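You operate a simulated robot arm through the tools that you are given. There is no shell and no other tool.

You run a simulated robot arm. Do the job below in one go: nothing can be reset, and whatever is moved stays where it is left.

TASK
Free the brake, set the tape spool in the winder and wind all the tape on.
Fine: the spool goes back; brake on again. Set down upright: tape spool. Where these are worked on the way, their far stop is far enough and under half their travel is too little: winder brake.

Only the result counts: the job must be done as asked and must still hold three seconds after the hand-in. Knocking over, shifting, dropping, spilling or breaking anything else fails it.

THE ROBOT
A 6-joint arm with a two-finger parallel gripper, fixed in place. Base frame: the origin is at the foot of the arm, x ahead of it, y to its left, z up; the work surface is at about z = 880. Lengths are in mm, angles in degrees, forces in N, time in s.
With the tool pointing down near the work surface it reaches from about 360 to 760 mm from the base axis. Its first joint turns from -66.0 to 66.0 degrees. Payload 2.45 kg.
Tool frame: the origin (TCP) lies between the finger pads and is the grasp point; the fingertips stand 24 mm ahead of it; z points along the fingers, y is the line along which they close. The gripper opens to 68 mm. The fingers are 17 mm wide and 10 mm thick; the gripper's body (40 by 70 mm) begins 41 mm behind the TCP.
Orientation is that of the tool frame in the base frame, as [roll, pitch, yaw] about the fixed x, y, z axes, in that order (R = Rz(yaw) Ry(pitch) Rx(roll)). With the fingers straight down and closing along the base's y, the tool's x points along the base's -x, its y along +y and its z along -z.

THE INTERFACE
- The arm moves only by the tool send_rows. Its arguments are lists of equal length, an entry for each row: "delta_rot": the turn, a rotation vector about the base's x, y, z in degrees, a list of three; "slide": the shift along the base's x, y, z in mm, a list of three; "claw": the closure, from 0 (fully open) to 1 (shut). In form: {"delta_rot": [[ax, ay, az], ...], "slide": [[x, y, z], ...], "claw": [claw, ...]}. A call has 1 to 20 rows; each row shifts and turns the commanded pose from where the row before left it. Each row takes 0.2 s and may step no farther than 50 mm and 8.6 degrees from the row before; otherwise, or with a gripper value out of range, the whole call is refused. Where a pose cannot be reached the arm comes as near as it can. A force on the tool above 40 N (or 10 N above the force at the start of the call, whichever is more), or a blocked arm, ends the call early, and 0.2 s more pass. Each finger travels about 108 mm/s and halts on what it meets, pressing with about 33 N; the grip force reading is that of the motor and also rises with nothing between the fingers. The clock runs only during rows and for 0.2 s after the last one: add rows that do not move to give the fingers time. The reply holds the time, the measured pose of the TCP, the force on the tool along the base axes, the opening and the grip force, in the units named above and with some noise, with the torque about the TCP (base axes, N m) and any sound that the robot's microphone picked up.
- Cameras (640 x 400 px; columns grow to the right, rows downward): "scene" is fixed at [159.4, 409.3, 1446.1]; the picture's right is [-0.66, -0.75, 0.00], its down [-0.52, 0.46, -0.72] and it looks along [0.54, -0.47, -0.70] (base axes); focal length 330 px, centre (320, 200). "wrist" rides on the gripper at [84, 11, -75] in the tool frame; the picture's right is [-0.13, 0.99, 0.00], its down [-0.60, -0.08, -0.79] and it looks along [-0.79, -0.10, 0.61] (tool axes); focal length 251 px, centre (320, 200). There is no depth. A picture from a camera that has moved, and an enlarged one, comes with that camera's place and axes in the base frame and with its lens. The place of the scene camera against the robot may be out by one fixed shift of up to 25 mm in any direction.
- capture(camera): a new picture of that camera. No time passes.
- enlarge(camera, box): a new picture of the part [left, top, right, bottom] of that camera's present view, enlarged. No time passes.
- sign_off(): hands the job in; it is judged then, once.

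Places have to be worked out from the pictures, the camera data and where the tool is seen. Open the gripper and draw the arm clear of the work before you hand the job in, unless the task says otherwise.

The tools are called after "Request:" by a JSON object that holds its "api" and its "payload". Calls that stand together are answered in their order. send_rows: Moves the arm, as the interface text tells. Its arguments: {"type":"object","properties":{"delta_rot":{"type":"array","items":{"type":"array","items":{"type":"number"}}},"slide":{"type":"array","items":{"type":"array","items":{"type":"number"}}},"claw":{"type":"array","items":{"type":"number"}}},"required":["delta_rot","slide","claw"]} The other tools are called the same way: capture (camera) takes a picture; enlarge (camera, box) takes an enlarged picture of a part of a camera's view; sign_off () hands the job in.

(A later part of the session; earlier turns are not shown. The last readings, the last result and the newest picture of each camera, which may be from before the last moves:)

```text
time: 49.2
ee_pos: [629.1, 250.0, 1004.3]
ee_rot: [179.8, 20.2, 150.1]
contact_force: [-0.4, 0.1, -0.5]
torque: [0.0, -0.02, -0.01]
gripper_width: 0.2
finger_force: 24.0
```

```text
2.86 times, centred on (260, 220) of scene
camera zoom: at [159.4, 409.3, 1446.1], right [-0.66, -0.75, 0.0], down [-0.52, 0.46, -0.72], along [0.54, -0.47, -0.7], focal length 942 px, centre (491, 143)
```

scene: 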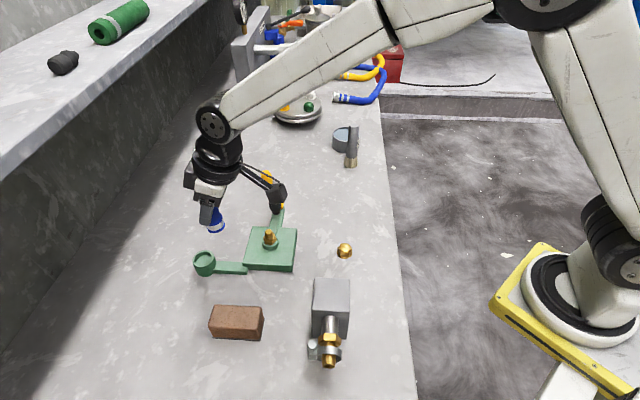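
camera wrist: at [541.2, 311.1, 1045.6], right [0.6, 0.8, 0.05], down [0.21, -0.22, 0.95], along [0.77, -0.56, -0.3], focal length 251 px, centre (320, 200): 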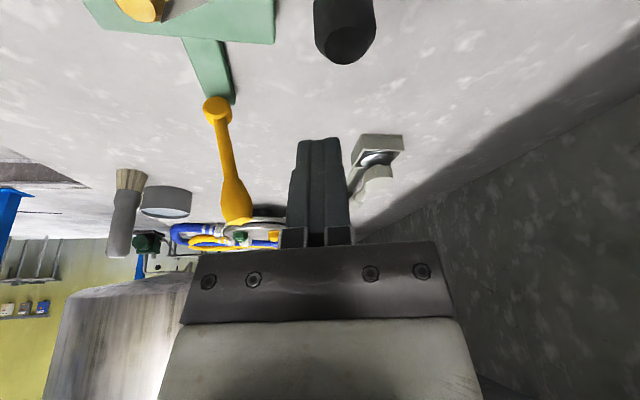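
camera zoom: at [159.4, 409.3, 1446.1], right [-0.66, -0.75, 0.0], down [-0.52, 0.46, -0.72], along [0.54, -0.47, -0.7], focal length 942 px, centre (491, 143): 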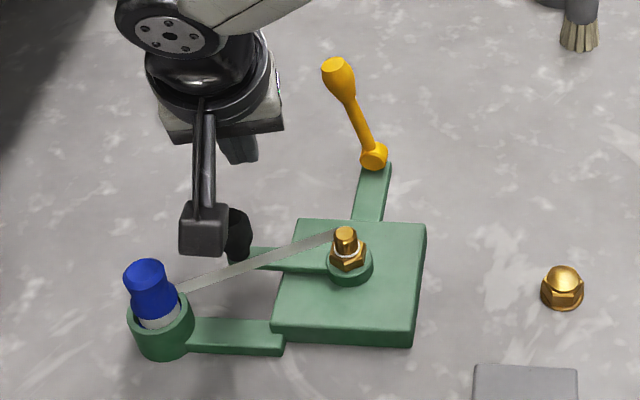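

The knob is at (610,277). To keep the camera and housing clear of the grey block and lever all the way round, I'll go up, straighten the hand and turn it to yaw ≈ −39°, where the camera passes above the lever.

Request:
{"api": "send_rows", "payload": {"delta_rot": [[0, 0, 0], [3.33, 5.77, 0], [3.33, 5.77, 0], [3.33, 5.77, 0], [0, 0, 8.55], [0, 0, 8.55], [0, 0, 8.55], [0, 0, 8.55], [0, 0, 8.55], [0, 0, 8.55], [0, 0, 8.55], [0, 0, 8.55], [0, 0, 8.55], [0, 0, 8.55], [0, 0, 8.55], [0, 0, 8.55], [0, 0, 8.55], [0, 0, 8.55], [0, 0, 8.55], [0, 0, 8.55]], "slide": [[0, 0, 45], [0, 0, 0], [0, 0, 0], [0, 0, 0], [0, 0, 0], [0, 0, 0], [0, 0, 0], [0, 0, 0], [0, 0, 0], [0, 0, 0], [0, 0, 0], [0, 0, 0], [0, 0, 0], [0, 0, 0], [0, 0, 0], [0, 0, 0], [0, 0, 0], [0, 0, 0], [0, 0, 0], [0, 0, 0]], "claw": [1, 1, 1, 1, 1, 1, 1, 1, 1, 1, 1, 1, 1, 1, 1, 1, 1, 1, 1, 1]}}

```text
time: 53.4
ee_pos: [627.4, 248.7, 1048.1]
ee_rot: [179.8, 0.2, -73.0]
contact_force: [0.1, 0.0, -0.3]
torque: [0.03, -0.02, -0.02]
gripper_width: 0.0
finger_force: 24.0
```

Orientation is tracking (yaw −73°). I finish the turn to −39° and look from here.

Request:
{"api": "send_rows", "payload": {"delta_rot": [[0, 0, 8.5], [0, 0, 8.5], [0, 0, 8.5], [0, 0, 8.5]], "slide": [[0, 0, 0], [0, 0, 0], [0, 0, -10], [0, 0, -20]], "claw": [1, 1, 1, 1]}}

Request:
{"api": "capture", "payload": {"camera": "wrist"}}

Request:
{"api": "enlarge", "payload": {"camera": "scene", "box": [180, 120, 360, 290]}}

```text
time: 54.4
ee_pos: [627.7, 250.6, 1019.6]
ee_rot: [179.8, 0.2, -39.0]
contact_force: [0.5, 0.8, 0.6]
torque: [-0.01, -0.05, 0.01]
gripper_width: 0.0
finger_force: 23.4
```

```text
taken
camera wrist: at [685.1, 189.0, 1093.8], right [-0.72, -0.69, 0.0], down [-0.42, 0.44, 0.8], along [-0.55, 0.57, -0.61], focal length 251 px, centre (320, 200)
```

wrist: 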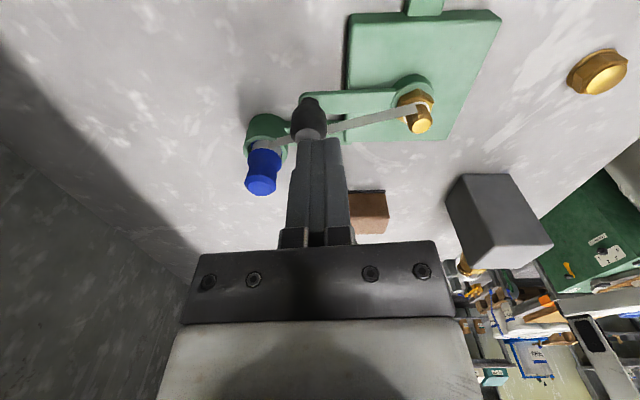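

```text
2.35 times, centred on (270, 205) of scene
camera zoom: at [159.4, 409.3, 1446.1], right [-0.66, -0.75, 0.0], down [-0.52, 0.46, -0.72], along [0.54, -0.47, -0.7], focal length 776 px, centre (438, 188)
```

zoom: 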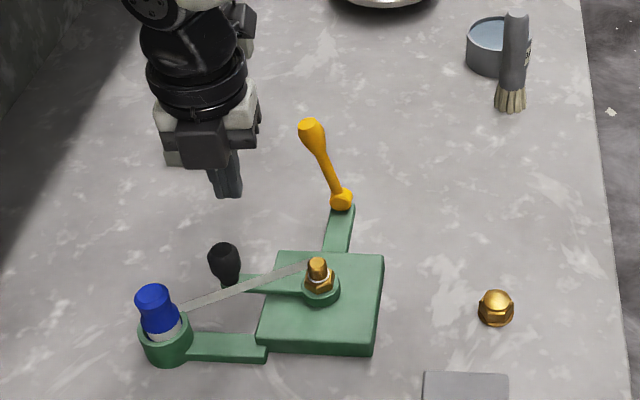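

Clear view: knob at about 46°, post behind it. I descend beside the knob, then push it counter-clockwise in 12° steps.

Request:
{"api": "send_rows", "payload": {"delta_rot": [[0, 0, 0], [0, 0, 0], [0, 0, 0], [0, 0, 0], [0, 0, 0], [0, 0, 0], [0, 0, 0], [0, 0, 0]], "slide": [[1, -0.8, -30], [0, 0, -25], [0, 0, -8], [-7.9, 14.7, 0], [-10.7, 12.8, 0], [-13.2, 10.3, 0], [-15, 7.4, 0], [-16.3, 4, 0]], "claw": [1, 1, 1, 1, 1, 1, 1, 1]}}

Request:
{"api": "enlarge", "payload": {"camera": "scene", "box": [180, 120, 360, 290]}}

Request:
{"api": "capture", "payload": {"camera": "wrist"}}

```text
time: 56.2
ee_pos: [565.2, 298.8, 956.1]
ee_rot: [179.9, 0.2, -39.2]
contact_force: [0.2, 0.5, -0.4]
torque: [0.0, -0.03, 0.01]
gripper_width: 0.0
finger_force: 23.5
```

```text
2.35 times, centred on (270, 205) of scene
camera zoom: at [159.4, 409.3, 1446.1], right [-0.66, -0.75, 0.0], down [-0.52, 0.46, -0.72], along [0.54, -0.47, -0.7], focal length 776 px, centre (438, 188)
```

zoom: 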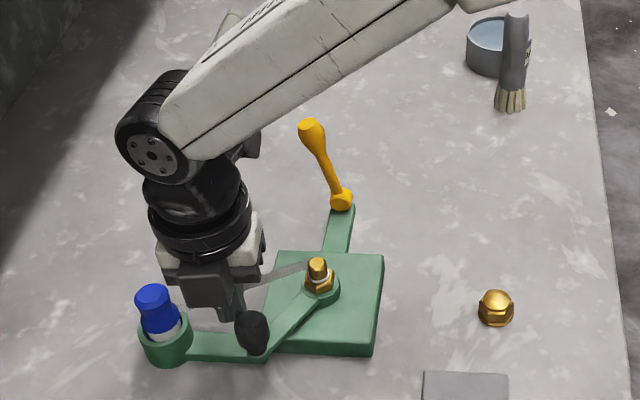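

```text
taken
camera wrist: at [622.2, 236.3, 1030.9], right [-0.73, -0.69, 0.0], down [-0.41, 0.44, 0.8], along [-0.55, 0.58, -0.61], focal length 251 px, centre (320, 200)
```

wrist: 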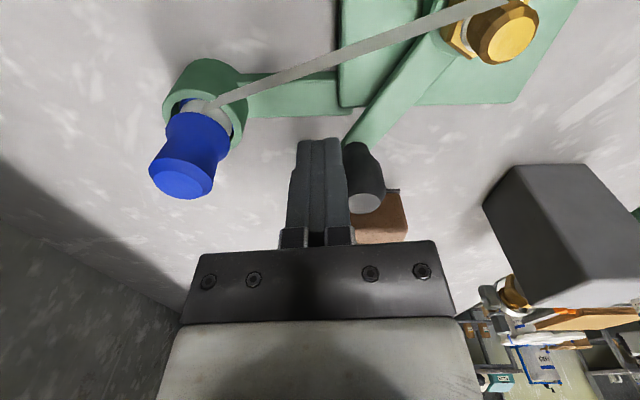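

Pushing works smoothly with hardly any load. I continue around to about 262°, short of the lever zone.

Request:
{"api": "send_rows", "payload": {"delta_rot": [[0, 0, 0], [0, 0, 0], [0, 0, 0], [0, 0, 0], [0, 0, 0], [0, 0, 0], [0, 0, 0], [0, 0, 0], [0, 0, 0], [0, 0, 0], [0, 0, 0], [0, 0, 0], [0, 0, 0], [0, 0, 0], [0, 0, 0]], "slide": [[-16.7, 0.6, 0], [-16.5, -2.9, 0], [-15.5, -6.3, 0], [-13.8, -9.3, 0], [-11.6, -12, 0], [-8.9, -14.2, 0], [-5.7, -15.7, 0], [-2.4, -16.6, 0], [1.2, -16.7, 0], [4.6, -16.1, 0], [7.9, -14.7, 0], [10.7, -12.8, 0], [13.2, -10.3, 0], [15, -7.4, 0], [16.3, -4, 0]], "claw": [1, 1, 1, 1, 1, 1, 1, 1, 1, 1, 1, 1, 1, 1, 1]}}

Request:
{"api": "enlarge", "payload": {"camera": "scene", "box": [180, 120, 360, 290]}}

Request:
{"api": "capture", "payload": {"camera": "wrist"}}

```text
time: 59.4
ee_pos: [543.8, 138.7, 955.7]
ee_rot: [179.8, 0.2, -39.2]
contact_force: [-0.9, -0.9, -0.6]
torque: [-0.04, 0.0, -0.02]
gripper_width: 0.1
finger_force: 23.7
```

```text
2.35 times, centred on (270, 205) of scene
camera zoom: at [159.3, 409.3, 1446.1], right [-0.66, -0.75, 0.0], down [-0.52, 0.46, -0.72], along [0.54, -0.47, -0.7], focal length 776 px, centre (438, 188)
```

zoom: 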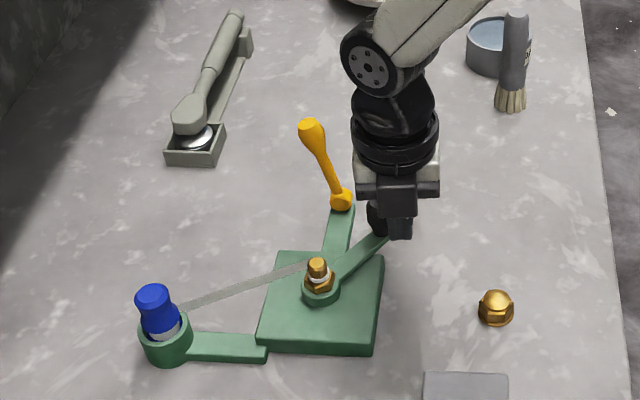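

```text
taken
camera wrist: at [601.1, 77.4, 1030.0], right [-0.73, -0.69, 0.0], down [-0.41, 0.44, 0.8], along [-0.55, 0.58, -0.61], focal length 251 px, centre (320, 200)
```

wrist: 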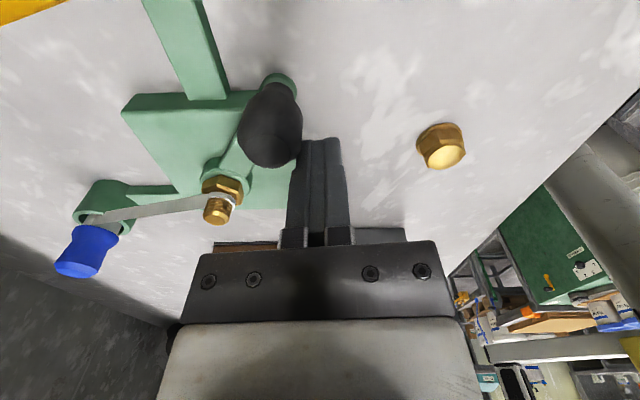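

The crank follows well. I zoom on the hub and spool to see how much tape has gone over, and check camera clearance from the lever.

Request:
{"api": "enlarge", "payload": {"camera": "scene", "box": [210, 220, 290, 280]}}

Request:
{"api": "enlarge", "payload": {"camera": "wrist", "box": [40, 150, 260, 290]}}

Request:
{"api": "enlarge", "payload": {"camera": "scene", "box": [250, 120, 350, 220]}}

```text
6.67 times, centred on (250, 250) of scene
camera zoom: at [159.3, 409.3, 1446.1], right [-0.66, -0.75, 0.0], down [-0.52, 0.46, -0.72], along [0.54, -0.47, -0.7], focal length 2198 px, centre (787, -133)
```

zoom: 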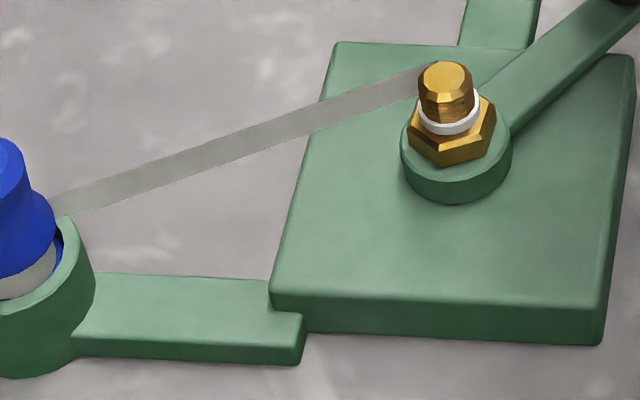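

```text
2.86 times, centred on (150, 220) of wrist
camera zoom: at [601.1, 77.4, 1030.0], right [-0.73, -0.69, 0.0], down [-0.41, 0.44, 0.8], along [-0.55, 0.58, -0.61], focal length 718 px, centre (806, 143)
```

zoom: 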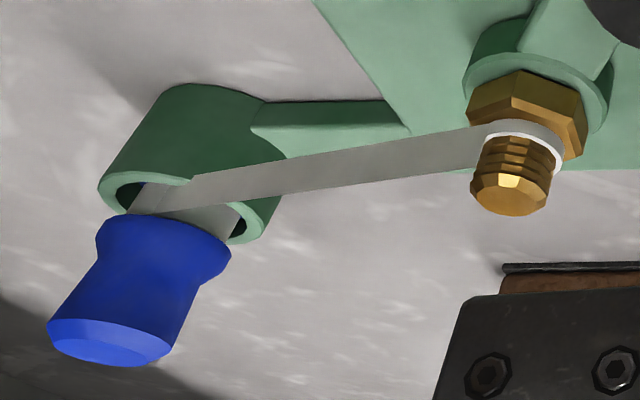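

```text
4.00 times, centred on (300, 170) of scene
camera zoom: at [159.3, 409.3, 1446.1], right [-0.66, -0.75, 0.0], down [-0.52, 0.46, -0.72], along [0.54, -0.47, -0.7], focal length 1319 px, centre (400, 320)
```

zoom: 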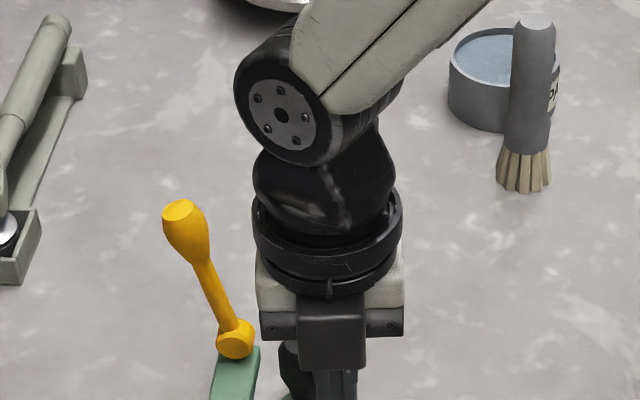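

Tape is going onto the brass thread at the hub. The lever has about 40 mm of plan clearance from the camera path, so I keep winding: past the lever and on round.

Request:
{"api": "send_rows", "payload": {"delta_rot": [[0, 0, 0], [0, 0, 0], [0, 0, 0], [0, 0, 0], [0, 0, 0], [0, 0, 0], [0, 0, 0], [0, 0, 0], [0, 0, 0], [0, 0, 0], [0, 0, 0], [0, 0, 0], [0, 0, 0], [0, 0, 0], [0, 0, 0], [0, 0, 0], [0, 0, 0], [0, 0, 0], [0, 0, 0], [0, 0, 0]], "slide": [[16.7, -0.6, 0], [16.5, 2.9, 0], [15.5, 6.3, 0], [13.8, 9.3, 0], [11.6, 12, 0], [8.9, 14.2, 0], [5.7, 15.7, 0], [2.4, 16.6, 0], [-1.2, 16.7, 0], [-4.6, 16.1, 0], [-7.9, 14.7, 0], [-10.7, 12.8, 0], [-13.2, 10.3, 0], [-15, 7.4, 0], [-16.3, 4, 0], [-16.7, 0.6, 0], [-16.5, -2.9, 0], [-15.5, -6.3, 0], [-13.8, -9.3, 0], [-11.6, -12, 0]], "claw": [1, 1, 1, 1, 1, 1, 1, 1, 1, 1, 1, 1, 1, 1, 1, 1, 1, 1, 1, 1]}}

Request:
{"api": "enlarge", "payload": {"camera": "scene", "box": [180, 120, 360, 290]}}

Request:
{"api": "enlarge", "payload": {"camera": "scene", "box": [190, 220, 290, 280]}}

```text
time: 63.6
ee_pos: [491.3, 268.2, 955.9]
ee_rot: [179.7, 0.2, -39.2]
contact_force: [-0.1, 0.9, 0.4]
torque: [0.02, 0.02, -0.01]
gripper_width: 0.3
finger_force: 23.5
```

```text
2.35 times, centred on (270, 205) of scene
camera zoom: at [159.4, 409.3, 1446.1], right [-0.66, -0.75, 0.0], down [-0.52, 0.46, -0.72], along [0.54, -0.47, -0.7], focal length 776 px, centre (438, 188)
```

zoom: 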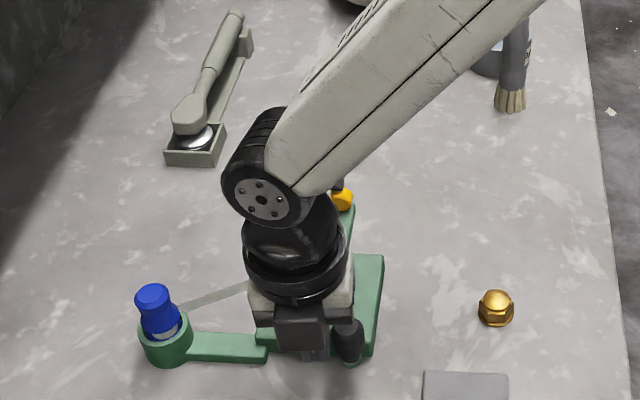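

```text
6.40 times, centred on (240, 250) of scene
camera zoom: at [159.4, 409.3, 1446.1], right [-0.66, -0.75, 0.0], down [-0.52, 0.46, -0.72], along [0.54, -0.47, -0.7], focal length 2110 px, centre (832, -120)
```

zoom: 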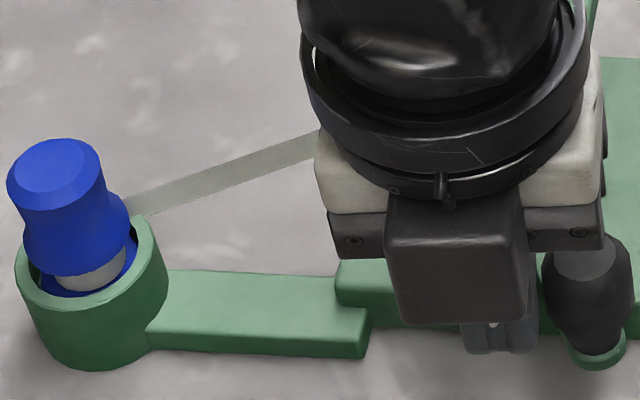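

About 1.6 turns done and the spool's tape has visibly thinned. I continue another 240°.

Request:
{"api": "send_rows", "payload": {"delta_rot": [[0, 0, 0], [0, 0, 0], [0, 0, 0], [0, 0, 0], [0, 0, 0], [0, 0, 0], [0, 0, 0], [0, 0, 0], [0, 0, 0], [0, 0, 0], [0, 0, 0], [0, 0, 0], [0, 0, 0], [0, 0, 0], [0, 0, 0], [0, 0, 0], [0, 0, 0], [0, 0, 0], [0, 0, 0], [0, 0, 0]], "slide": [[-8.9, -14.2, 0], [-5.7, -15.7, 0], [-2.4, -16.6, 0], [1.2, -16.7, 0], [4.6, -16.1, 0], [7.9, -14.7, 0], [10.7, -12.8, 0], [13.2, -10.3, 0], [15, -7.4, 0], [16.3, -4, 0], [16.7, -0.6, 0], [16.5, 2.9, 0], [15.5, 6.3, 0], [13.8, 9.3, 0], [11.6, 12, 0], [8.9, 14.2, 0], [5.7, 15.7, 0], [2.4, 16.6, 0], [-1.2, 16.7, 0], [-4.6, 16.1, 0]], "claw": [1, 1, 1, 1, 1, 1, 1, 1, 1, 1, 1, 1, 1, 1, 1, 1, 1, 1, 1, 1]}}

Request:
{"api": "enlarge", "payload": {"camera": "scene", "box": [180, 120, 360, 290]}}

Request:
{"api": "enlarge", "payload": {"camera": "scene", "box": [190, 220, 290, 280]}}

```text
time: 67.8
ee_pos: [627.8, 251.0, 956.6]
ee_rot: [179.8, 0.2, -39.2]
contact_force: [0.7, -1.1, 0.5]
torque: [-0.02, 0.02, 0.01]
gripper_width: 0.0
finger_force: 23.5
```

```text
2.35 times, centred on (270, 205) of scene
camera zoom: at [159.4, 409.3, 1446.1], right [-0.66, -0.75, 0.0], down [-0.52, 0.46, -0.72], along [0.54, -0.47, -0.7], focal length 776 px, centre (438, 188)
```

zoom: 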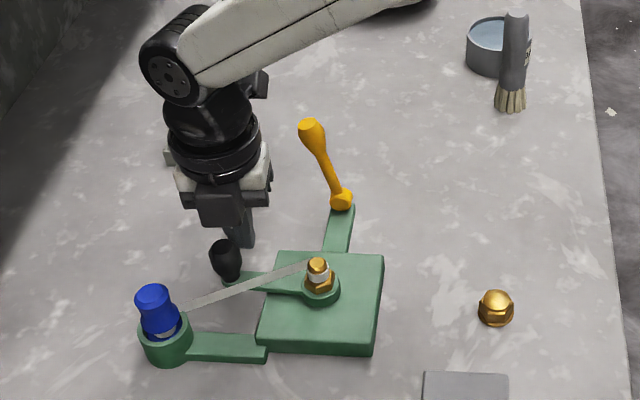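

```text
6.40 times, centred on (240, 250) of scene
camera zoom: at [159.4, 409.3, 1446.1], right [-0.66, -0.75, 0.0], down [-0.52, 0.46, -0.72], along [0.54, -0.47, -0.7], focal length 2110 px, centre (832, -120)
```

zoom: 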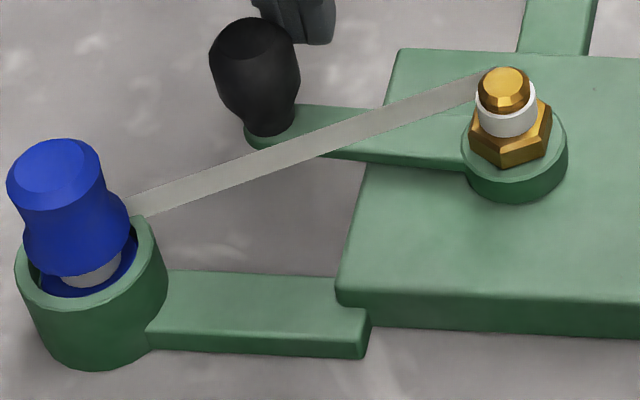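

The thread is filling (wider white band) and the spool is thinning. I continue with another 240°.

Request:
{"api": "send_rows", "payload": {"delta_rot": [[0, 0, 0], [0, 0, 0], [0, 0, 0], [0, 0, 0], [0, 0, 0], [0, 0, 0], [0, 0, 0], [0, 0, 0], [0, 0, 0], [0, 0, 0], [0, 0, 0], [0, 0, 0], [0, 0, 0], [0, 0, 0], [0, 0, 0], [0, 0, 0], [0, 0, 0], [0, 0, 0], [0, 0, 0], [0, 0, 0]], "slide": [[-7.9, 14.7, 0], [-10.7, 12.8, 0], [-13.2, 10.3, 0], [-15, 7.4, 0], [-16.3, 4, 0], [-16.7, 0.6, 0], [-16.5, -2.9, 0], [-15.5, -6.3, 0], [-13.8, -9.3, 0], [-11.6, -12, 0], [-8.9, -14.2, 0], [-5.7, -15.7, 0], [-2.4, -16.6, 0], [1.2, -16.7, 0], [4.6, -16.1, 0], [7.9, -14.7, 0], [10.7, -12.8, 0], [13.2, -10.3, 0], [15, -7.4, 0], [16.3, -4, 0]], "claw": [1, 1, 1, 1, 1, 1, 1, 1, 1, 1, 1, 1, 1, 1, 1, 1, 1, 1, 1, 1]}}

Request:
{"api": "enlarge", "payload": {"camera": "scene", "box": [180, 120, 360, 290]}}

Request:
{"api": "enlarge", "payload": {"camera": "scene", "box": [190, 220, 290, 280]}}

Request:
{"api": "capture", "payload": {"camera": "wrist"}}

```text
time: 72.0
ee_pos: [543.4, 140.3, 954.3]
ee_rot: [179.7, 0.2, -39.2]
contact_force: [-1.5, 0.0, 0.5]
torque: [-0.02, -0.01, -0.02]
gripper_width: 0.2
finger_force: 23.6
```

```text
2.35 times, centred on (270, 205) of scene
camera zoom: at [159.3, 409.3, 1446.1], right [-0.66, -0.75, 0.0], down [-0.52, 0.46, -0.72], along [0.54, -0.47, -0.7], focal length 776 px, centre (438, 188)
```

zoom: 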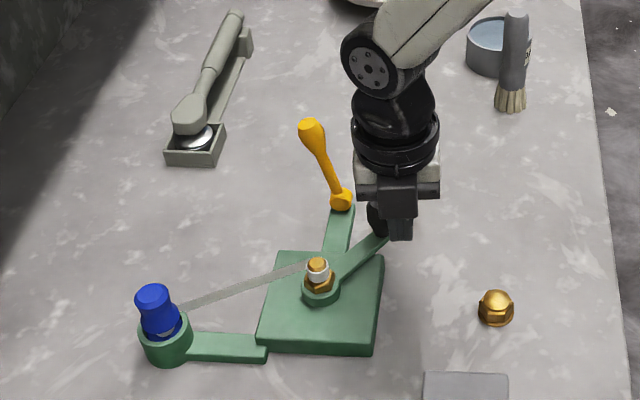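

```text
6.40 times, centred on (240, 250) of scene
camera zoom: at [159.3, 409.3, 1446.1], right [-0.66, -0.75, 0.0], down [-0.52, 0.46, -0.72], along [0.54, -0.47, -0.7], focal length 2110 px, centre (832, -120)
```

zoom: 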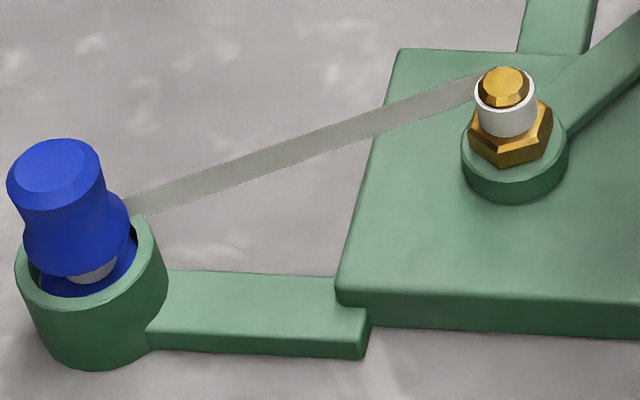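

```text
taken
camera wrist: at [600.6, 77.5, 1029.3], right [-0.73, -0.69, 0.0], down [-0.41, 0.44, 0.8], along [-0.55, 0.58, -0.61], focal length 251 px, centre (320, 200)
```

wrist: 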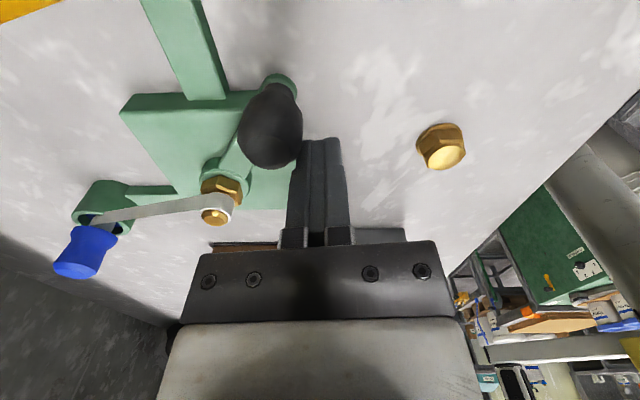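

About 2.9 turns done; some tape is still on the spool. I keep going.

Request:
{"api": "send_rows", "payload": {"delta_rot": [[0, 0, 0], [0, 0, 0], [0, 0, 0], [0, 0, 0], [0, 0, 0], [0, 0, 0], [0, 0, 0], [0, 0, 0], [0, 0, 0], [0, 0, 0], [0, 0, 0], [0, 0, 0], [0, 0, 0], [0, 0, 0], [0, 0, 0], [0, 0, 0], [0, 0, 0], [0, 0, 0], [0, 0, 0], [0, 0, 0]], "slide": [[16.7, -0.6, 0], [16.5, 2.9, 0], [15.5, 6.3, 0], [13.8, 9.3, 0], [11.6, 12, 0], [8.9, 14.2, 0], [5.7, 15.7, 0], [2.4, 16.6, 0], [-1.2, 16.7, 0], [-4.6, 16.1, 0], [-7.9, 14.7, 0], [-10.7, 12.8, 0], [-13.2, 10.3, 0], [-15, 7.4, 0], [-16.3, 4, 0], [-16.7, 0.6, 0], [-16.5, -2.9, 0], [-15.5, -6.3, 0], [-13.8, -9.3, 0], [-11.6, -12, 0]], "claw": [1, 1, 1, 1, 1, 1, 1, 1, 1, 1, 1, 1, 1, 1, 1, 1, 1, 1, 1, 1]}}

Request:
{"api": "enlarge", "payload": {"camera": "scene", "box": [190, 220, 290, 280]}}

```text
time: 76.2
ee_pos: [492.0, 268.7, 954.3]
ee_rot: [179.8, 0.3, -39.2]
contact_force: [-0.1, 0.5, -0.2]
torque: [-0.01, -0.04, 0.0]
gripper_width: 0.1
finger_force: 23.9
```

```text
6.40 times, centred on (240, 250) of scene
camera zoom: at [159.4, 409.3, 1446.1], right [-0.66, -0.75, 0.0], down [-0.52, 0.46, -0.72], along [0.54, -0.47, -0.7], focal length 2110 px, centre (832, -120)
```

zoom: 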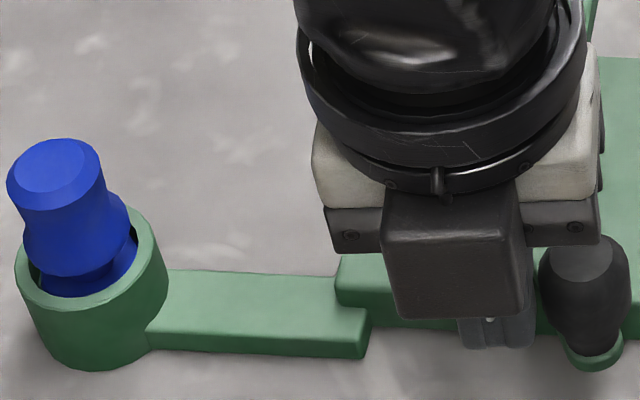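

The tape strip has vanished and the spool shows a bare blue core: all the tape is on. I raise up, confirm, and move over the spool with the same tilted grasp (yaw −45°, 20°) that I'll need for putting it back by the block.

Request:
{"api": "send_rows", "payload": {"delta_rot": [[0, 0, 0], [0, 0, 0], [0, 0, -5.8], [4.714, 4.714, 0], [4.714, 4.714, 0], [4.714, 4.714, 0], [0, 0, 0]], "slide": [[-2, -4, 0], [0, 0, 45], [20, 13, 35], [30, 18, 0], [30, 20, 0], [30, 19, 0], [10, 6.9, 0]], "claw": [1, 1, 0.5, 0, 0, 0, 0]}}

Request:
{"api": "capture", "payload": {"camera": "wrist"}}

Request:
{"api": "enlarge", "payload": {"camera": "scene", "box": [180, 150, 340, 290]}}

```text
time: 77.8
ee_pos: [609.9, 342.0, 1036.9]
ee_rot: [179.8, 20.3, -45.0]
contact_force: [0.5, 0.1, -0.2]
torque: [-0.01, 0.02, -0.01]
gripper_width: 68.2
finger_force: 0.1
```

```text
taken
camera wrist: at [674.8, 259.8, 1077.9], right [-0.79, -0.62, 0.05], down [-0.15, 0.26, 0.95], along [-0.6, 0.74, -0.3], focal length 251 px, centre (320, 200)
```

wrist: 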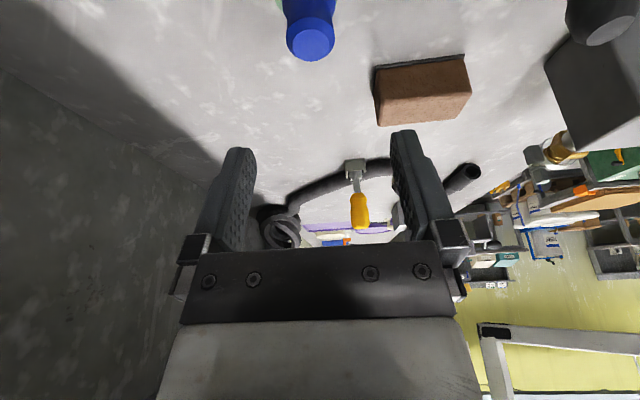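

```text
2.86 times, centred on (260, 220) of scene
camera zoom: at [159.4, 409.3, 1446.1], right [-0.66, -0.75, 0.0], down [-0.52, 0.46, -0.72], along [0.54, -0.47, -0.7], focal length 942 px, centre (491, 143)
```

zoom: 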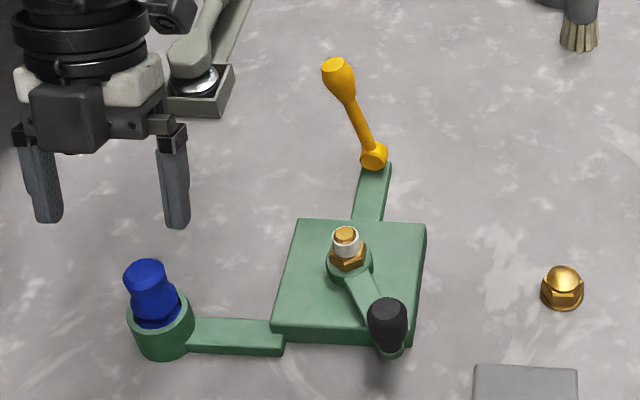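

All tape sits on the thread. The spool's axis reads about (611,340.5); I descend over it with open fingers in the same relative height as before.

Request:
{"api": "send_rows", "payload": {"delta_rot": [[0, 0, 0], [0, 0, 0], [0, 0, 0], [0, 0, 0], [0, 0, 0], [0, 0, 0]], "slide": [[0.7, -1, -25], [0, 0, -25], [0, 0, -15], [0, 0, -9], [0, 0, -5], [0, 0, 0]], "claw": [0, 0, 0, 0, 0, 0.45]}}

Request:
{"api": "capture", "payload": {"camera": "wrist"}}

Request:
{"api": "enlarge", "payload": {"camera": "scene", "box": [180, 210, 260, 290]}}

```text
time: 79.2
ee_pos: [611.3, 340.8, 957.0]
ee_rot: [180.0, 20.2, -44.9]
contact_force: [0.8, 0.7, 1.4]
torque: [-0.01, -0.02, 0.01]
gripper_width: 37.6
finger_force: 0.2
```

```text
taken
camera wrist: at [675.8, 258.5, 998.2], right [-0.79, -0.62, 0.05], down [-0.15, 0.26, 0.95], along [-0.6, 0.74, -0.3], focal length 251 px, centre (320, 200)
```

wrist: 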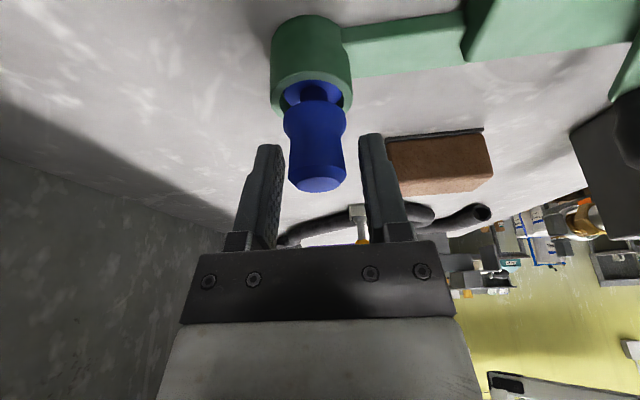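

```text
5.00 times, centred on (220, 250) of scene
camera zoom: at [159.4, 409.3, 1446.1], right [-0.66, -0.75, 0.0], down [-0.52, 0.46, -0.72], along [0.54, -0.47, -0.7], focal length 1648 px, centre (820, -50)
```

zoom: 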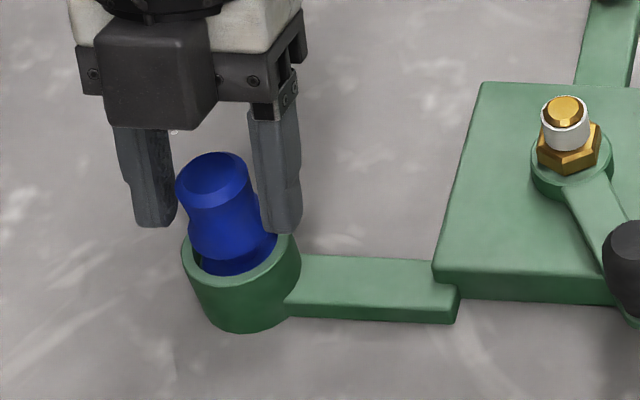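

Centred to about 1 mm; I nudge and close on the knob, then lift slowly.

Request:
{"api": "send_rows", "payload": {"delta_rot": [[0, 0, 0], [0, 0, 0], [0, 0, 0], [0, 0, 0], [0, 0, 0], [0, 0, 0]], "slide": [[0.6, 0.5, 0], [0, 0, 0], [0, 0, 0], [0, 0, 0], [0, 0, 0], [0, 0, 0]], "claw": [0.5, 0.55, 0.62, 0.8, 1, 1]}}

Request:
{"api": "capture", "payload": {"camera": "wrist"}}

```text
time: 80.6
ee_pos: [610.8, 341.9, 957.8]
ee_rot: [180.0, 20.3, -45.0]
contact_force: [2.0, 2.5, 1.6]
torque: [0.1, -0.09, -0.02]
gripper_width: 28.0
finger_force: 33.2
```

```text
taken
camera wrist: at [676.2, 259.2, 998.0], right [-0.79, -0.62, 0.05], down [-0.15, 0.26, 0.95], along [-0.6, 0.74, -0.3], focal length 251 px, centre (320, 200)
```

wrist: 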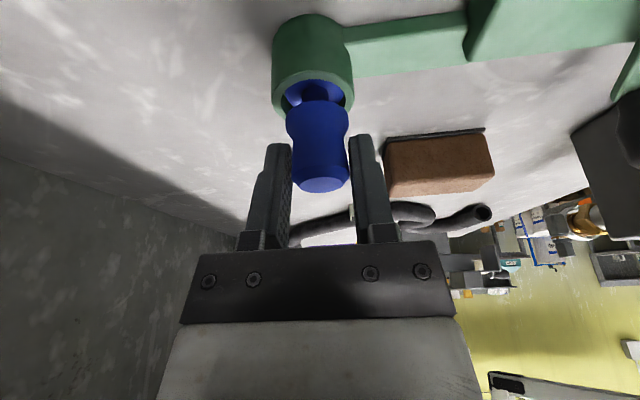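

Held with the same geometry as the first pick. I lift straight out of the cup and up high.

Request:
{"api": "send_rows", "payload": {"delta_rot": [[0, 0, 0], [0, 0, 0], [0, 0, 0], [0, 0, 0], [0, 0, 0], [0, 0, 0], [0, 0, 0]], "slide": [[0, 0, 3], [0, 0, 5], [0, 0, 10], [0, 0, 20], [0, 0, 25], [0, 0, 30], [0, 0, 20]], "claw": [1, 1, 1, 1, 1, 1, 1]}}

Request:
{"api": "capture", "payload": {"camera": "wrist"}}

Request:
{"api": "enlarge", "payload": {"camera": "scene", "box": [160, 170, 280, 290]}}

```text
time: 82.2
ee_pos: [610.5, 342.0, 1069.6]
ee_rot: [180.0, 20.3, -45.0]
contact_force: [0.4, 0.2, -0.7]
torque: [-0.01, 0.03, -0.03]
gripper_width: 27.7
finger_force: 32.5
```

```text
taken
camera wrist: at [675.5, 259.5, 1110.7], right [-0.79, -0.62, 0.05], down [-0.15, 0.26, 0.95], along [-0.6, 0.74, -0.3], focal length 251 px, centre (320, 200)
```

wrist: 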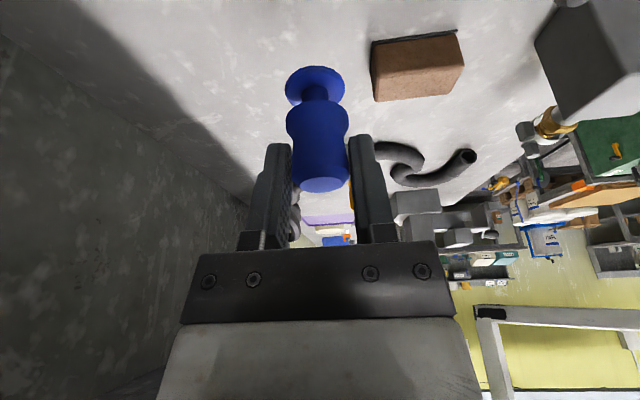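

```text
3.33 times, centred on (220, 230) of scene
camera zoom: at [159.3, 409.3, 1446.1], right [-0.66, -0.75, 0.0], down [-0.52, 0.46, -0.72], along [0.54, -0.47, -0.7], focal length 1099 px, centre (653, 100)
```

zoom: 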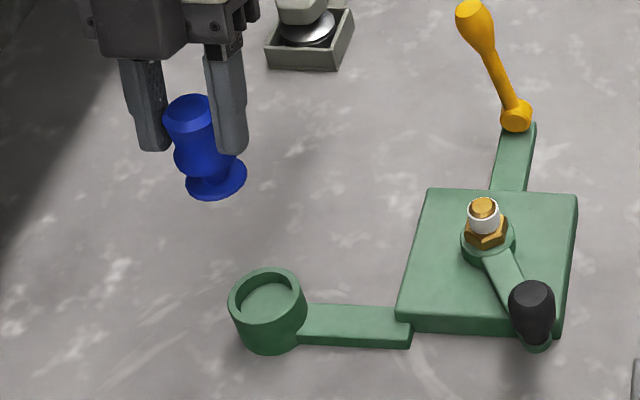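

The empty spool is held just as before. I carry it back high over to its original spot (TCP 377.8,164.7).

Request:
{"api": "send_rows", "payload": {"delta_rot": [[0, 0, 0], [0, 0, 0], [0, 0, 0], [0, 0, 0], [0, 0, 0], [0, 0, 0], [0, 0, 0], [0, 0, 0], [0, 0, 0], [0, 0, 0], [0, 0, 0], [0, 0, 0]], "slide": [[-15, -11.3, 0], [-29, -22, 0], [-29, -22, 0], [-29, -22, 0], [-29, -22, 0], [-29, -22, 0], [-29, -22, 0], [-29, -22, 0], [-14.7, -12, 0], [0, 0, -30], [0, 0, -30], [0, 0, -25]], "claw": [1, 1, 1, 1, 1, 1, 1, 1, 1, 1, 1, 1]}}

Request:
{"api": "capture", "payload": {"camera": "wrist"}}

Request:
{"api": "enlarge", "payload": {"camera": "scene", "box": [290, 200, 410, 300]}}

```text
time: 84.8
ee_pos: [378.2, 165.4, 983.3]
ee_rot: [179.8, 20.3, -44.9]
contact_force: [-0.2, -0.2, -0.8]
torque: [0.0, -0.01, -0.01]
gripper_width: 27.9
finger_force: 32.7
```

```text
taken
camera wrist: at [442.7, 82.3, 1024.8], right [-0.79, -0.62, 0.05], down [-0.15, 0.26, 0.95], along [-0.6, 0.74, -0.3], focal length 251 px, centre (320, 200)
```

wrist: 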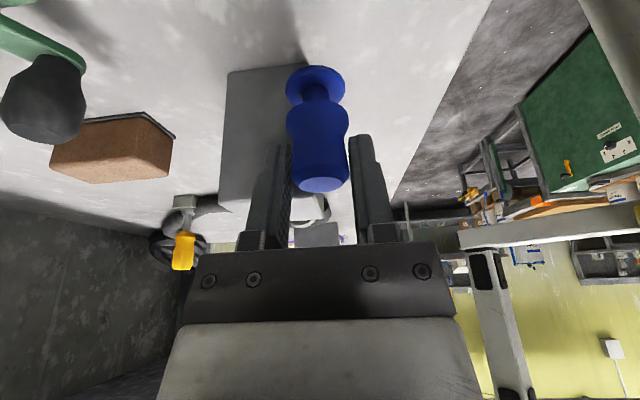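

```text
4.00 times, centred on (350, 250) of scene
camera zoom: at [159.4, 409.3, 1446.1], right [-0.66, -0.75, 0.0], down [-0.52, 0.46, -0.72], along [0.54, -0.47, -0.7], focal length 1319 px, centre (200, 0)
```

zoom: 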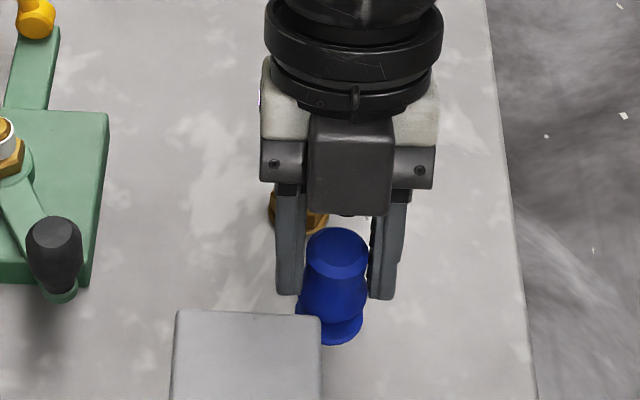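

Positioned over the original spot with the housing clear of the block. I lower to just above the table.

Request:
{"api": "send_rows", "payload": {"delta_rot": [[0, 0, 0], [0, 0, 0], [0, 0, 0], [0, 0, 0], [0, 0, 0]], "slide": [[-0.3, -0.5, -15], [0, 0, -15], [0, 0, -9], [0, 0, -4], [0, 0, -2]], "claw": [1, 1, 1, 1, 1]}}

Request:
{"api": "capture", "payload": {"camera": "wrist"}}

Request:
{"api": "enlarge", "payload": {"camera": "scene", "box": [320, 240, 380, 300]}}

```text
time: 86.0
ee_pos: [378.1, 164.2, 939.2]
ee_rot: [179.9, 20.2, -45.0]
contact_force: [-0.1, 0.2, -0.1]
torque: [-0.02, -0.02, 0.01]
gripper_width: 27.8
finger_force: 33.1
```

```text
taken
camera wrist: at [442.2, 80.8, 980.7], right [-0.79, -0.62, 0.05], down [-0.15, 0.26, 0.95], along [-0.6, 0.74, -0.3], focal length 251 px, centre (320, 200)
```

wrist: 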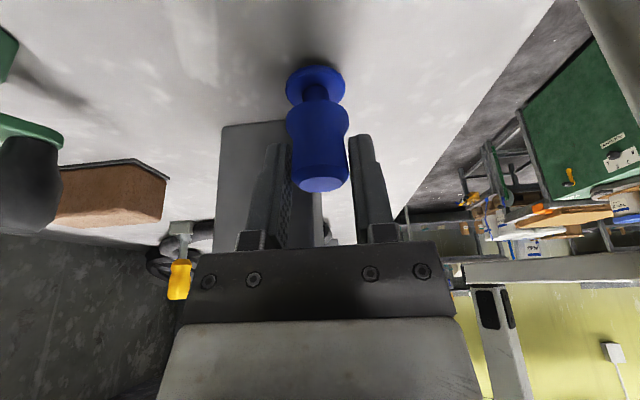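

```text
6.67 times, centred on (350, 270) of scene
camera zoom: at [159.4, 409.3, 1446.1], right [-0.66, -0.75, 0.0], down [-0.52, 0.46, -0.72], along [0.54, -0.47, -0.7], focal length 2198 px, centre (120, -267)
```

zoom: 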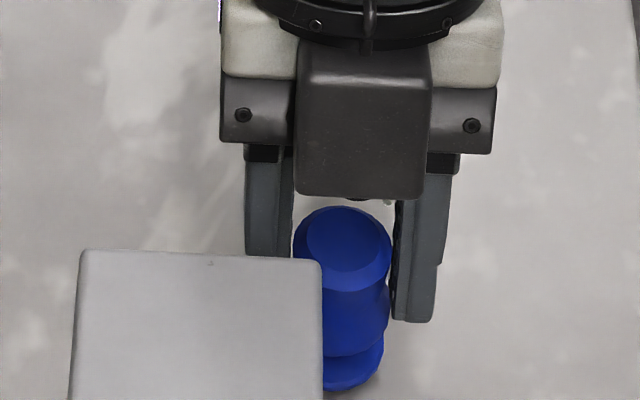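

Close to the table. I lower in 1.5 mm steps until I feel contact.

Request:
{"api": "send_rows", "payload": {"delta_rot": [[0, 0, 0], [0, 0, 0], [0, 0, 0]], "slide": [[0, 0, -1.5], [0, 0, -1.5], [0, 0, -1]], "claw": [1, 1, 1]}}

```text
time: 86.8
ee_pos: [376.6, 162.2, 936.0]
ee_rot: [179.8, 20.3, -45.0]
contact_force: [0.3, -0.4, -0.1]
torque: [0.01, 0.01, 0.0]
gripper_width: 27.7
finger_force: 33.0
```

No contact yet; I continue down by 1 mm steps.

Request:
{"api": "send_rows", "payload": {"delta_rot": [[0, 0, 0], [0, 0, 0], [0, 0, 0]], "slide": [[0, 0, -1], [0, 0, -1], [0, 0, 0]], "claw": [1, 1, 1]}}

```text
time: 87.6
ee_pos: [376.9, 163.1, 932.5]
ee_rot: [179.8, 20.1, -45.0]
contact_force: [-0.2, 1.2, -0.2]
torque: [0.0, 0.01, -0.02]
gripper_width: 27.7
finger_force: 33.3
```

Request:
{"api": "send_rows", "payload": {"delta_rot": [[0, 0, 0], [0, 0, 0]], "slide": [[0, 0, -1], [0, 0, 0]], "claw": [1, 1]}}

Request:
{"api": "enlarge", "payload": {"camera": "wrist", "box": [270, 40, 370, 120]}}

```text
time: 88.2
ee_pos: [376.6, 163.8, 932.8]
ee_rot: [179.8, 20.2, -44.9]
contact_force: [-0.8, -0.7, 3.9]
torque: [-0.02, 0.11, 0.04]
gripper_width: 27.4
finger_force: 32.5
```

```text
5.00 times, centred on (320, 80) of wrist
camera zoom: at [442.3, 80.9, 974.2], right [-0.79, -0.62, 0.05], down [-0.15, 0.26, 0.95], along [-0.6, 0.74, -0.3], focal length 1257 px, centre (320, 800)
```

zoom: 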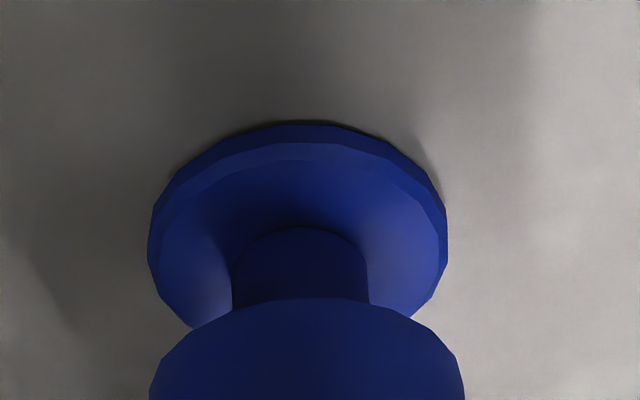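

Light contact (about 4 N): the spool stands on the table. I open the fingers gradually.

Request:
{"api": "send_rows", "payload": {"delta_rot": [[0, 0, 0], [0, 0, 0], [0, 0, 0], [0, 0, 0], [0, 0, 0], [0, 0, 0]], "slide": [[0, 0, 0], [0, 0, 0], [0, 0, 0], [0, 0, 0], [0, 0, 0], [0, 0, 0]], "claw": [0.7, 0.58, 0.5, 0.35, 0.2, 0.1]}}

Request:
{"api": "capture", "payload": {"camera": "wrist"}}

Request:
{"api": "enlarge", "payload": {"camera": "scene", "box": [320, 240, 380, 300]}}

```text
time: 89.6
ee_pos: [377.1, 163.8, 933.1]
ee_rot: [179.8, 20.1, -45.0]
contact_force: [0.0, -0.5, 0.4]
torque: [-0.01, -0.01, -0.01]
gripper_width: 61.3
finger_force: 0.0
```

```text
taken
camera wrist: at [442.3, 80.9, 974.1], right [-0.79, -0.62, 0.05], down [-0.15, 0.26, 0.95], along [-0.6, 0.74, -0.3], focal length 251 px, centre (320, 200)
```

wrist: 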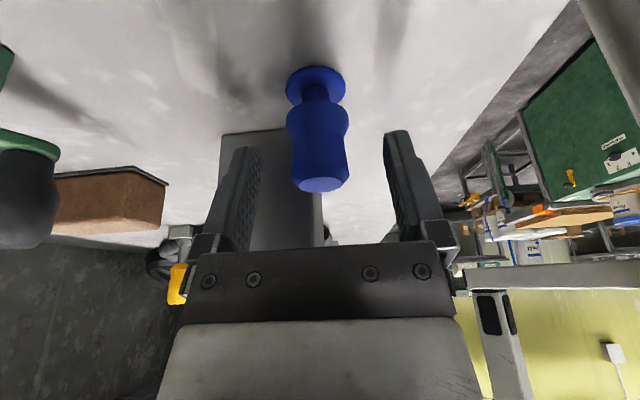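

```text
6.67 times, centred on (350, 270) of scene
camera zoom: at [159.4, 409.3, 1446.1], right [-0.66, -0.75, 0.0], down [-0.52, 0.46, -0.72], along [0.54, -0.47, -0.7], focal length 2198 px, centre (120, -267)
```

zoom: 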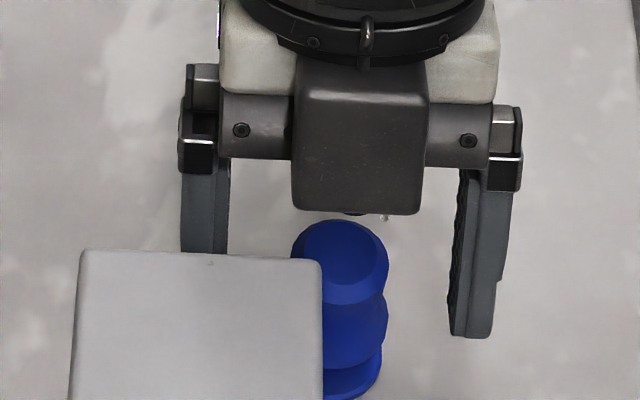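

The spool stands upright back on its spot. I rise straight up, straighten the hand, close the fingers and go to the far side of the brake lever (about (680,180)) to push it back on.

Request:
{"api": "send_rows", "payload": {"delta_rot": [[0, 0, 0], [0, 0, 0], [0, 0, 0], [0, 0, 0], [-4.714, -4.714, 0], [-4.714, -4.714, 0], [-4.714, -4.714, 0], [0, 0, 0], [0, 0, 0], [0, 0, 0], [0, 0, 0], [0, 0, 0]], "slide": [[0, 0, 15], [0, 0, 35], [0, 0, 40], [0, 0, 40], [20, 0, 0], [30, 2, 0], [35, 2, 0], [45, 2, 0], [45, 3, 0], [45, 3, 0], [45, 3, 0], [37, 1, 0]], "claw": [0, 0, 0, 0, 0.3, 0.6, 1, 1, 1, 1, 1, 1]}}

Request:
{"api": "capture", "payload": {"camera": "wrist"}}

Request:
{"api": "capture", "payload": {"camera": "scene"}}

```text
time: 92.2
ee_pos: [680.8, 178.6, 1063.2]
ee_rot: [179.7, 0.2, -45.0]
contact_force: [0.6, 0.1, -0.1]
torque: [0.02, 0.0, -0.01]
gripper_width: 0.0
finger_force: 23.3
```

```text
taken
camera wrist: at [731.7, 110.9, 1137.5], right [-0.79, -0.61, 0.0], down [-0.37, 0.48, 0.8], along [-0.49, 0.63, -0.61], focal length 251 px, centre (320, 200)
```

wrist: 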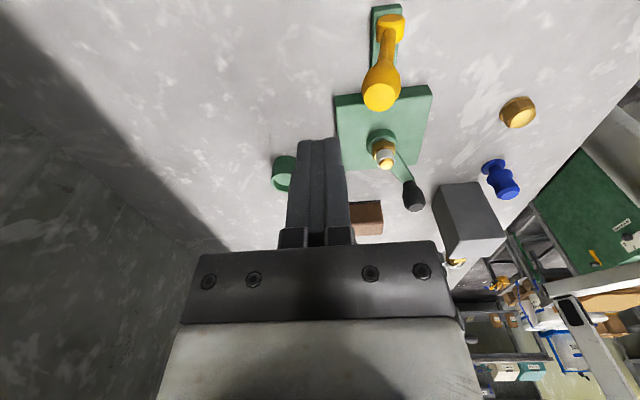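

```text
taken
```

scene: 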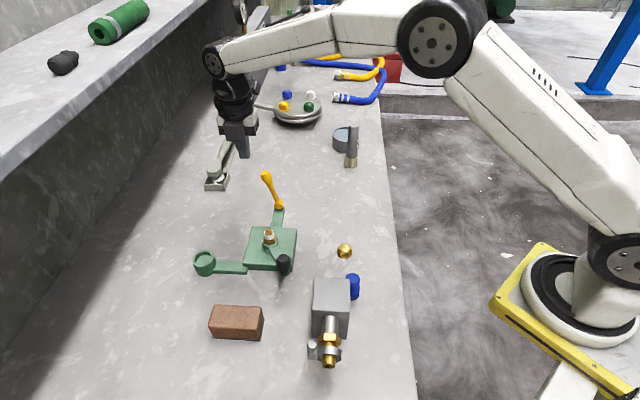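

The lever tip reads (654,152,1000), and the closed fingers are behind it. I lower to handle height and push toward −x−y.

Request:
{"api": "send_rows", "payload": {"delta_rot": [[0, 0, 0], [0, 0, 0], [0, 0, 0], [0, 0, 0], [0, 0, 0], [0, 0, 0], [0, 0, 0], [0, 0, 0], [0, 0, 0], [0, 0, 0], [0, 0, 0]], "slide": [[0, 0, -35], [0, 0, -30], [0, 0, -13], [-5, -5, 0], [-5, -5, 0], [-5, -5, 0], [-5, -5, 0], [-5, -5, 0], [-5, -5, 0], [-5, -5, 0], [-5, -5, 0]], "claw": [1, 1, 1, 1, 1, 1, 1, 1, 1, 1, 1]}}

Request:
{"api": "enlarge", "payload": {"camera": "scene", "box": [220, 120, 360, 230]}}

Request:
{"api": "capture", "payload": {"camera": "wrist"}}

```text
time: 94.6
ee_pos: [638.7, 139.5, 984.3]
ee_rot: [179.8, 0.2, -45.0]
contact_force: [0.6, 0.7, -0.2]
torque: [-0.01, 0.01, 0.0]
gripper_width: 0.2
finger_force: 23.8
```

```text
3.64 times, centred on (290, 175) of scene
camera zoom: at [159.4, 409.3, 1446.1], right [-0.66, -0.75, 0.0], down [-0.52, 0.46, -0.72], along [0.54, -0.47, -0.7], focal length 1199 px, centre (429, 291)
```

zoom: 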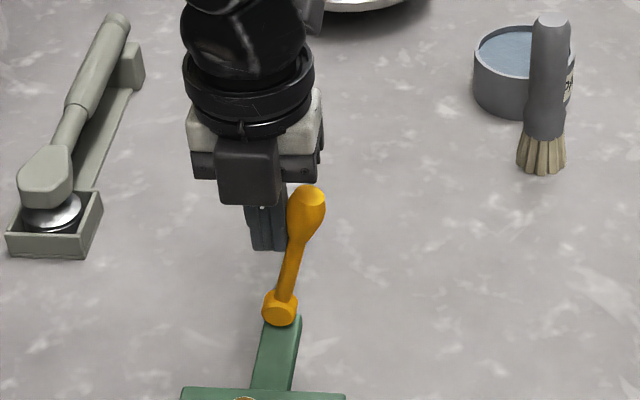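

```text
taken
camera wrist: at [689.7, 71.3, 1058.4], right [-0.79, -0.61, 0.0], down [-0.37, 0.48, 0.8], along [-0.49, 0.63, -0.61], focal length 251 px, centre (320, 200)
```

wrist: 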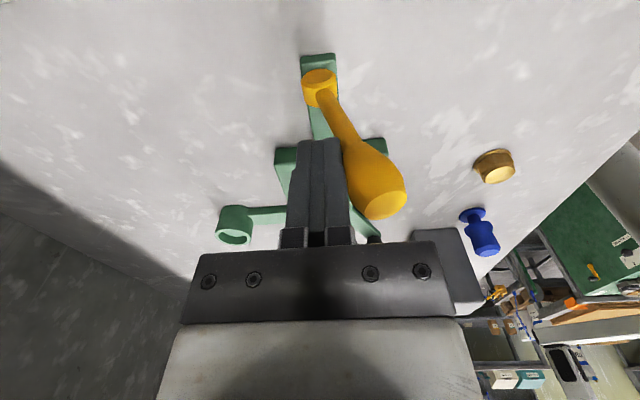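

The lever is past vertical (about 70°) and moving easily. I push on and follow it down toward its original stop.

Request:
{"api": "send_rows", "payload": {"delta_rot": [[0, 0, 0], [0, 0, 0], [0, 0, 0], [0, 0, 0], [0, 0, 0], [0, 0, 0], [0, 0, 0], [0, 0, 0]], "slide": [[-4.2, -4.2, 0], [-4.2, -4.2, 0], [-4.2, -4.2, 0], [-4.2, -4.2, 0], [-4.2, -4.2, 0], [-4.2, -4.2, 0], [-2.8, -2.8, -4.5], [-2.8, -2.8, -4.5]], "claw": [1, 1, 1, 1, 1, 1, 1, 1]}}

Request:
{"api": "enlarge", "payload": {"camera": "scene", "box": [220, 120, 360, 230]}}

Request:
{"api": "capture", "payload": {"camera": "wrist"}}

```text
time: 96.4
ee_pos: [607.8, 108.9, 976.2]
ee_rot: [179.9, 0.2, -45.0]
contact_force: [1.0, -0.8, 0.7]
torque: [-0.05, 0.01, -0.02]
gripper_width: 0.1
finger_force: 23.2
```

```text
3.64 times, centred on (290, 175) of scene
camera zoom: at [159.3, 409.3, 1446.1], right [-0.66, -0.75, 0.0], down [-0.52, 0.46, -0.72], along [0.54, -0.47, -0.7], focal length 1199 px, centre (429, 291)
```

zoom: 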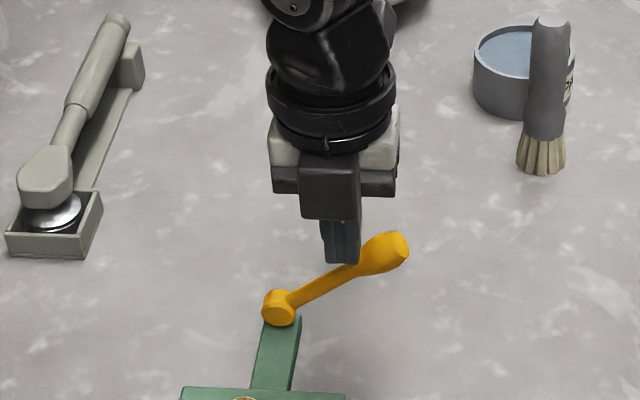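

```text
taken
camera wrist: at [658.8, 40.4, 1050.3], right [-0.79, -0.61, 0.0], down [-0.37, 0.48, 0.79], along [-0.49, 0.63, -0.61], focal length 251 px, centre (320, 200)
```

wrist: 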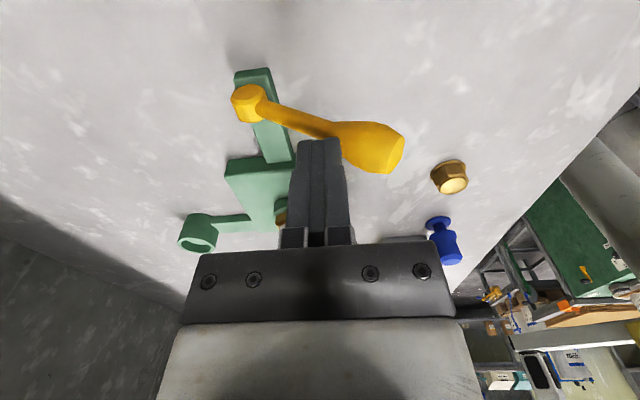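

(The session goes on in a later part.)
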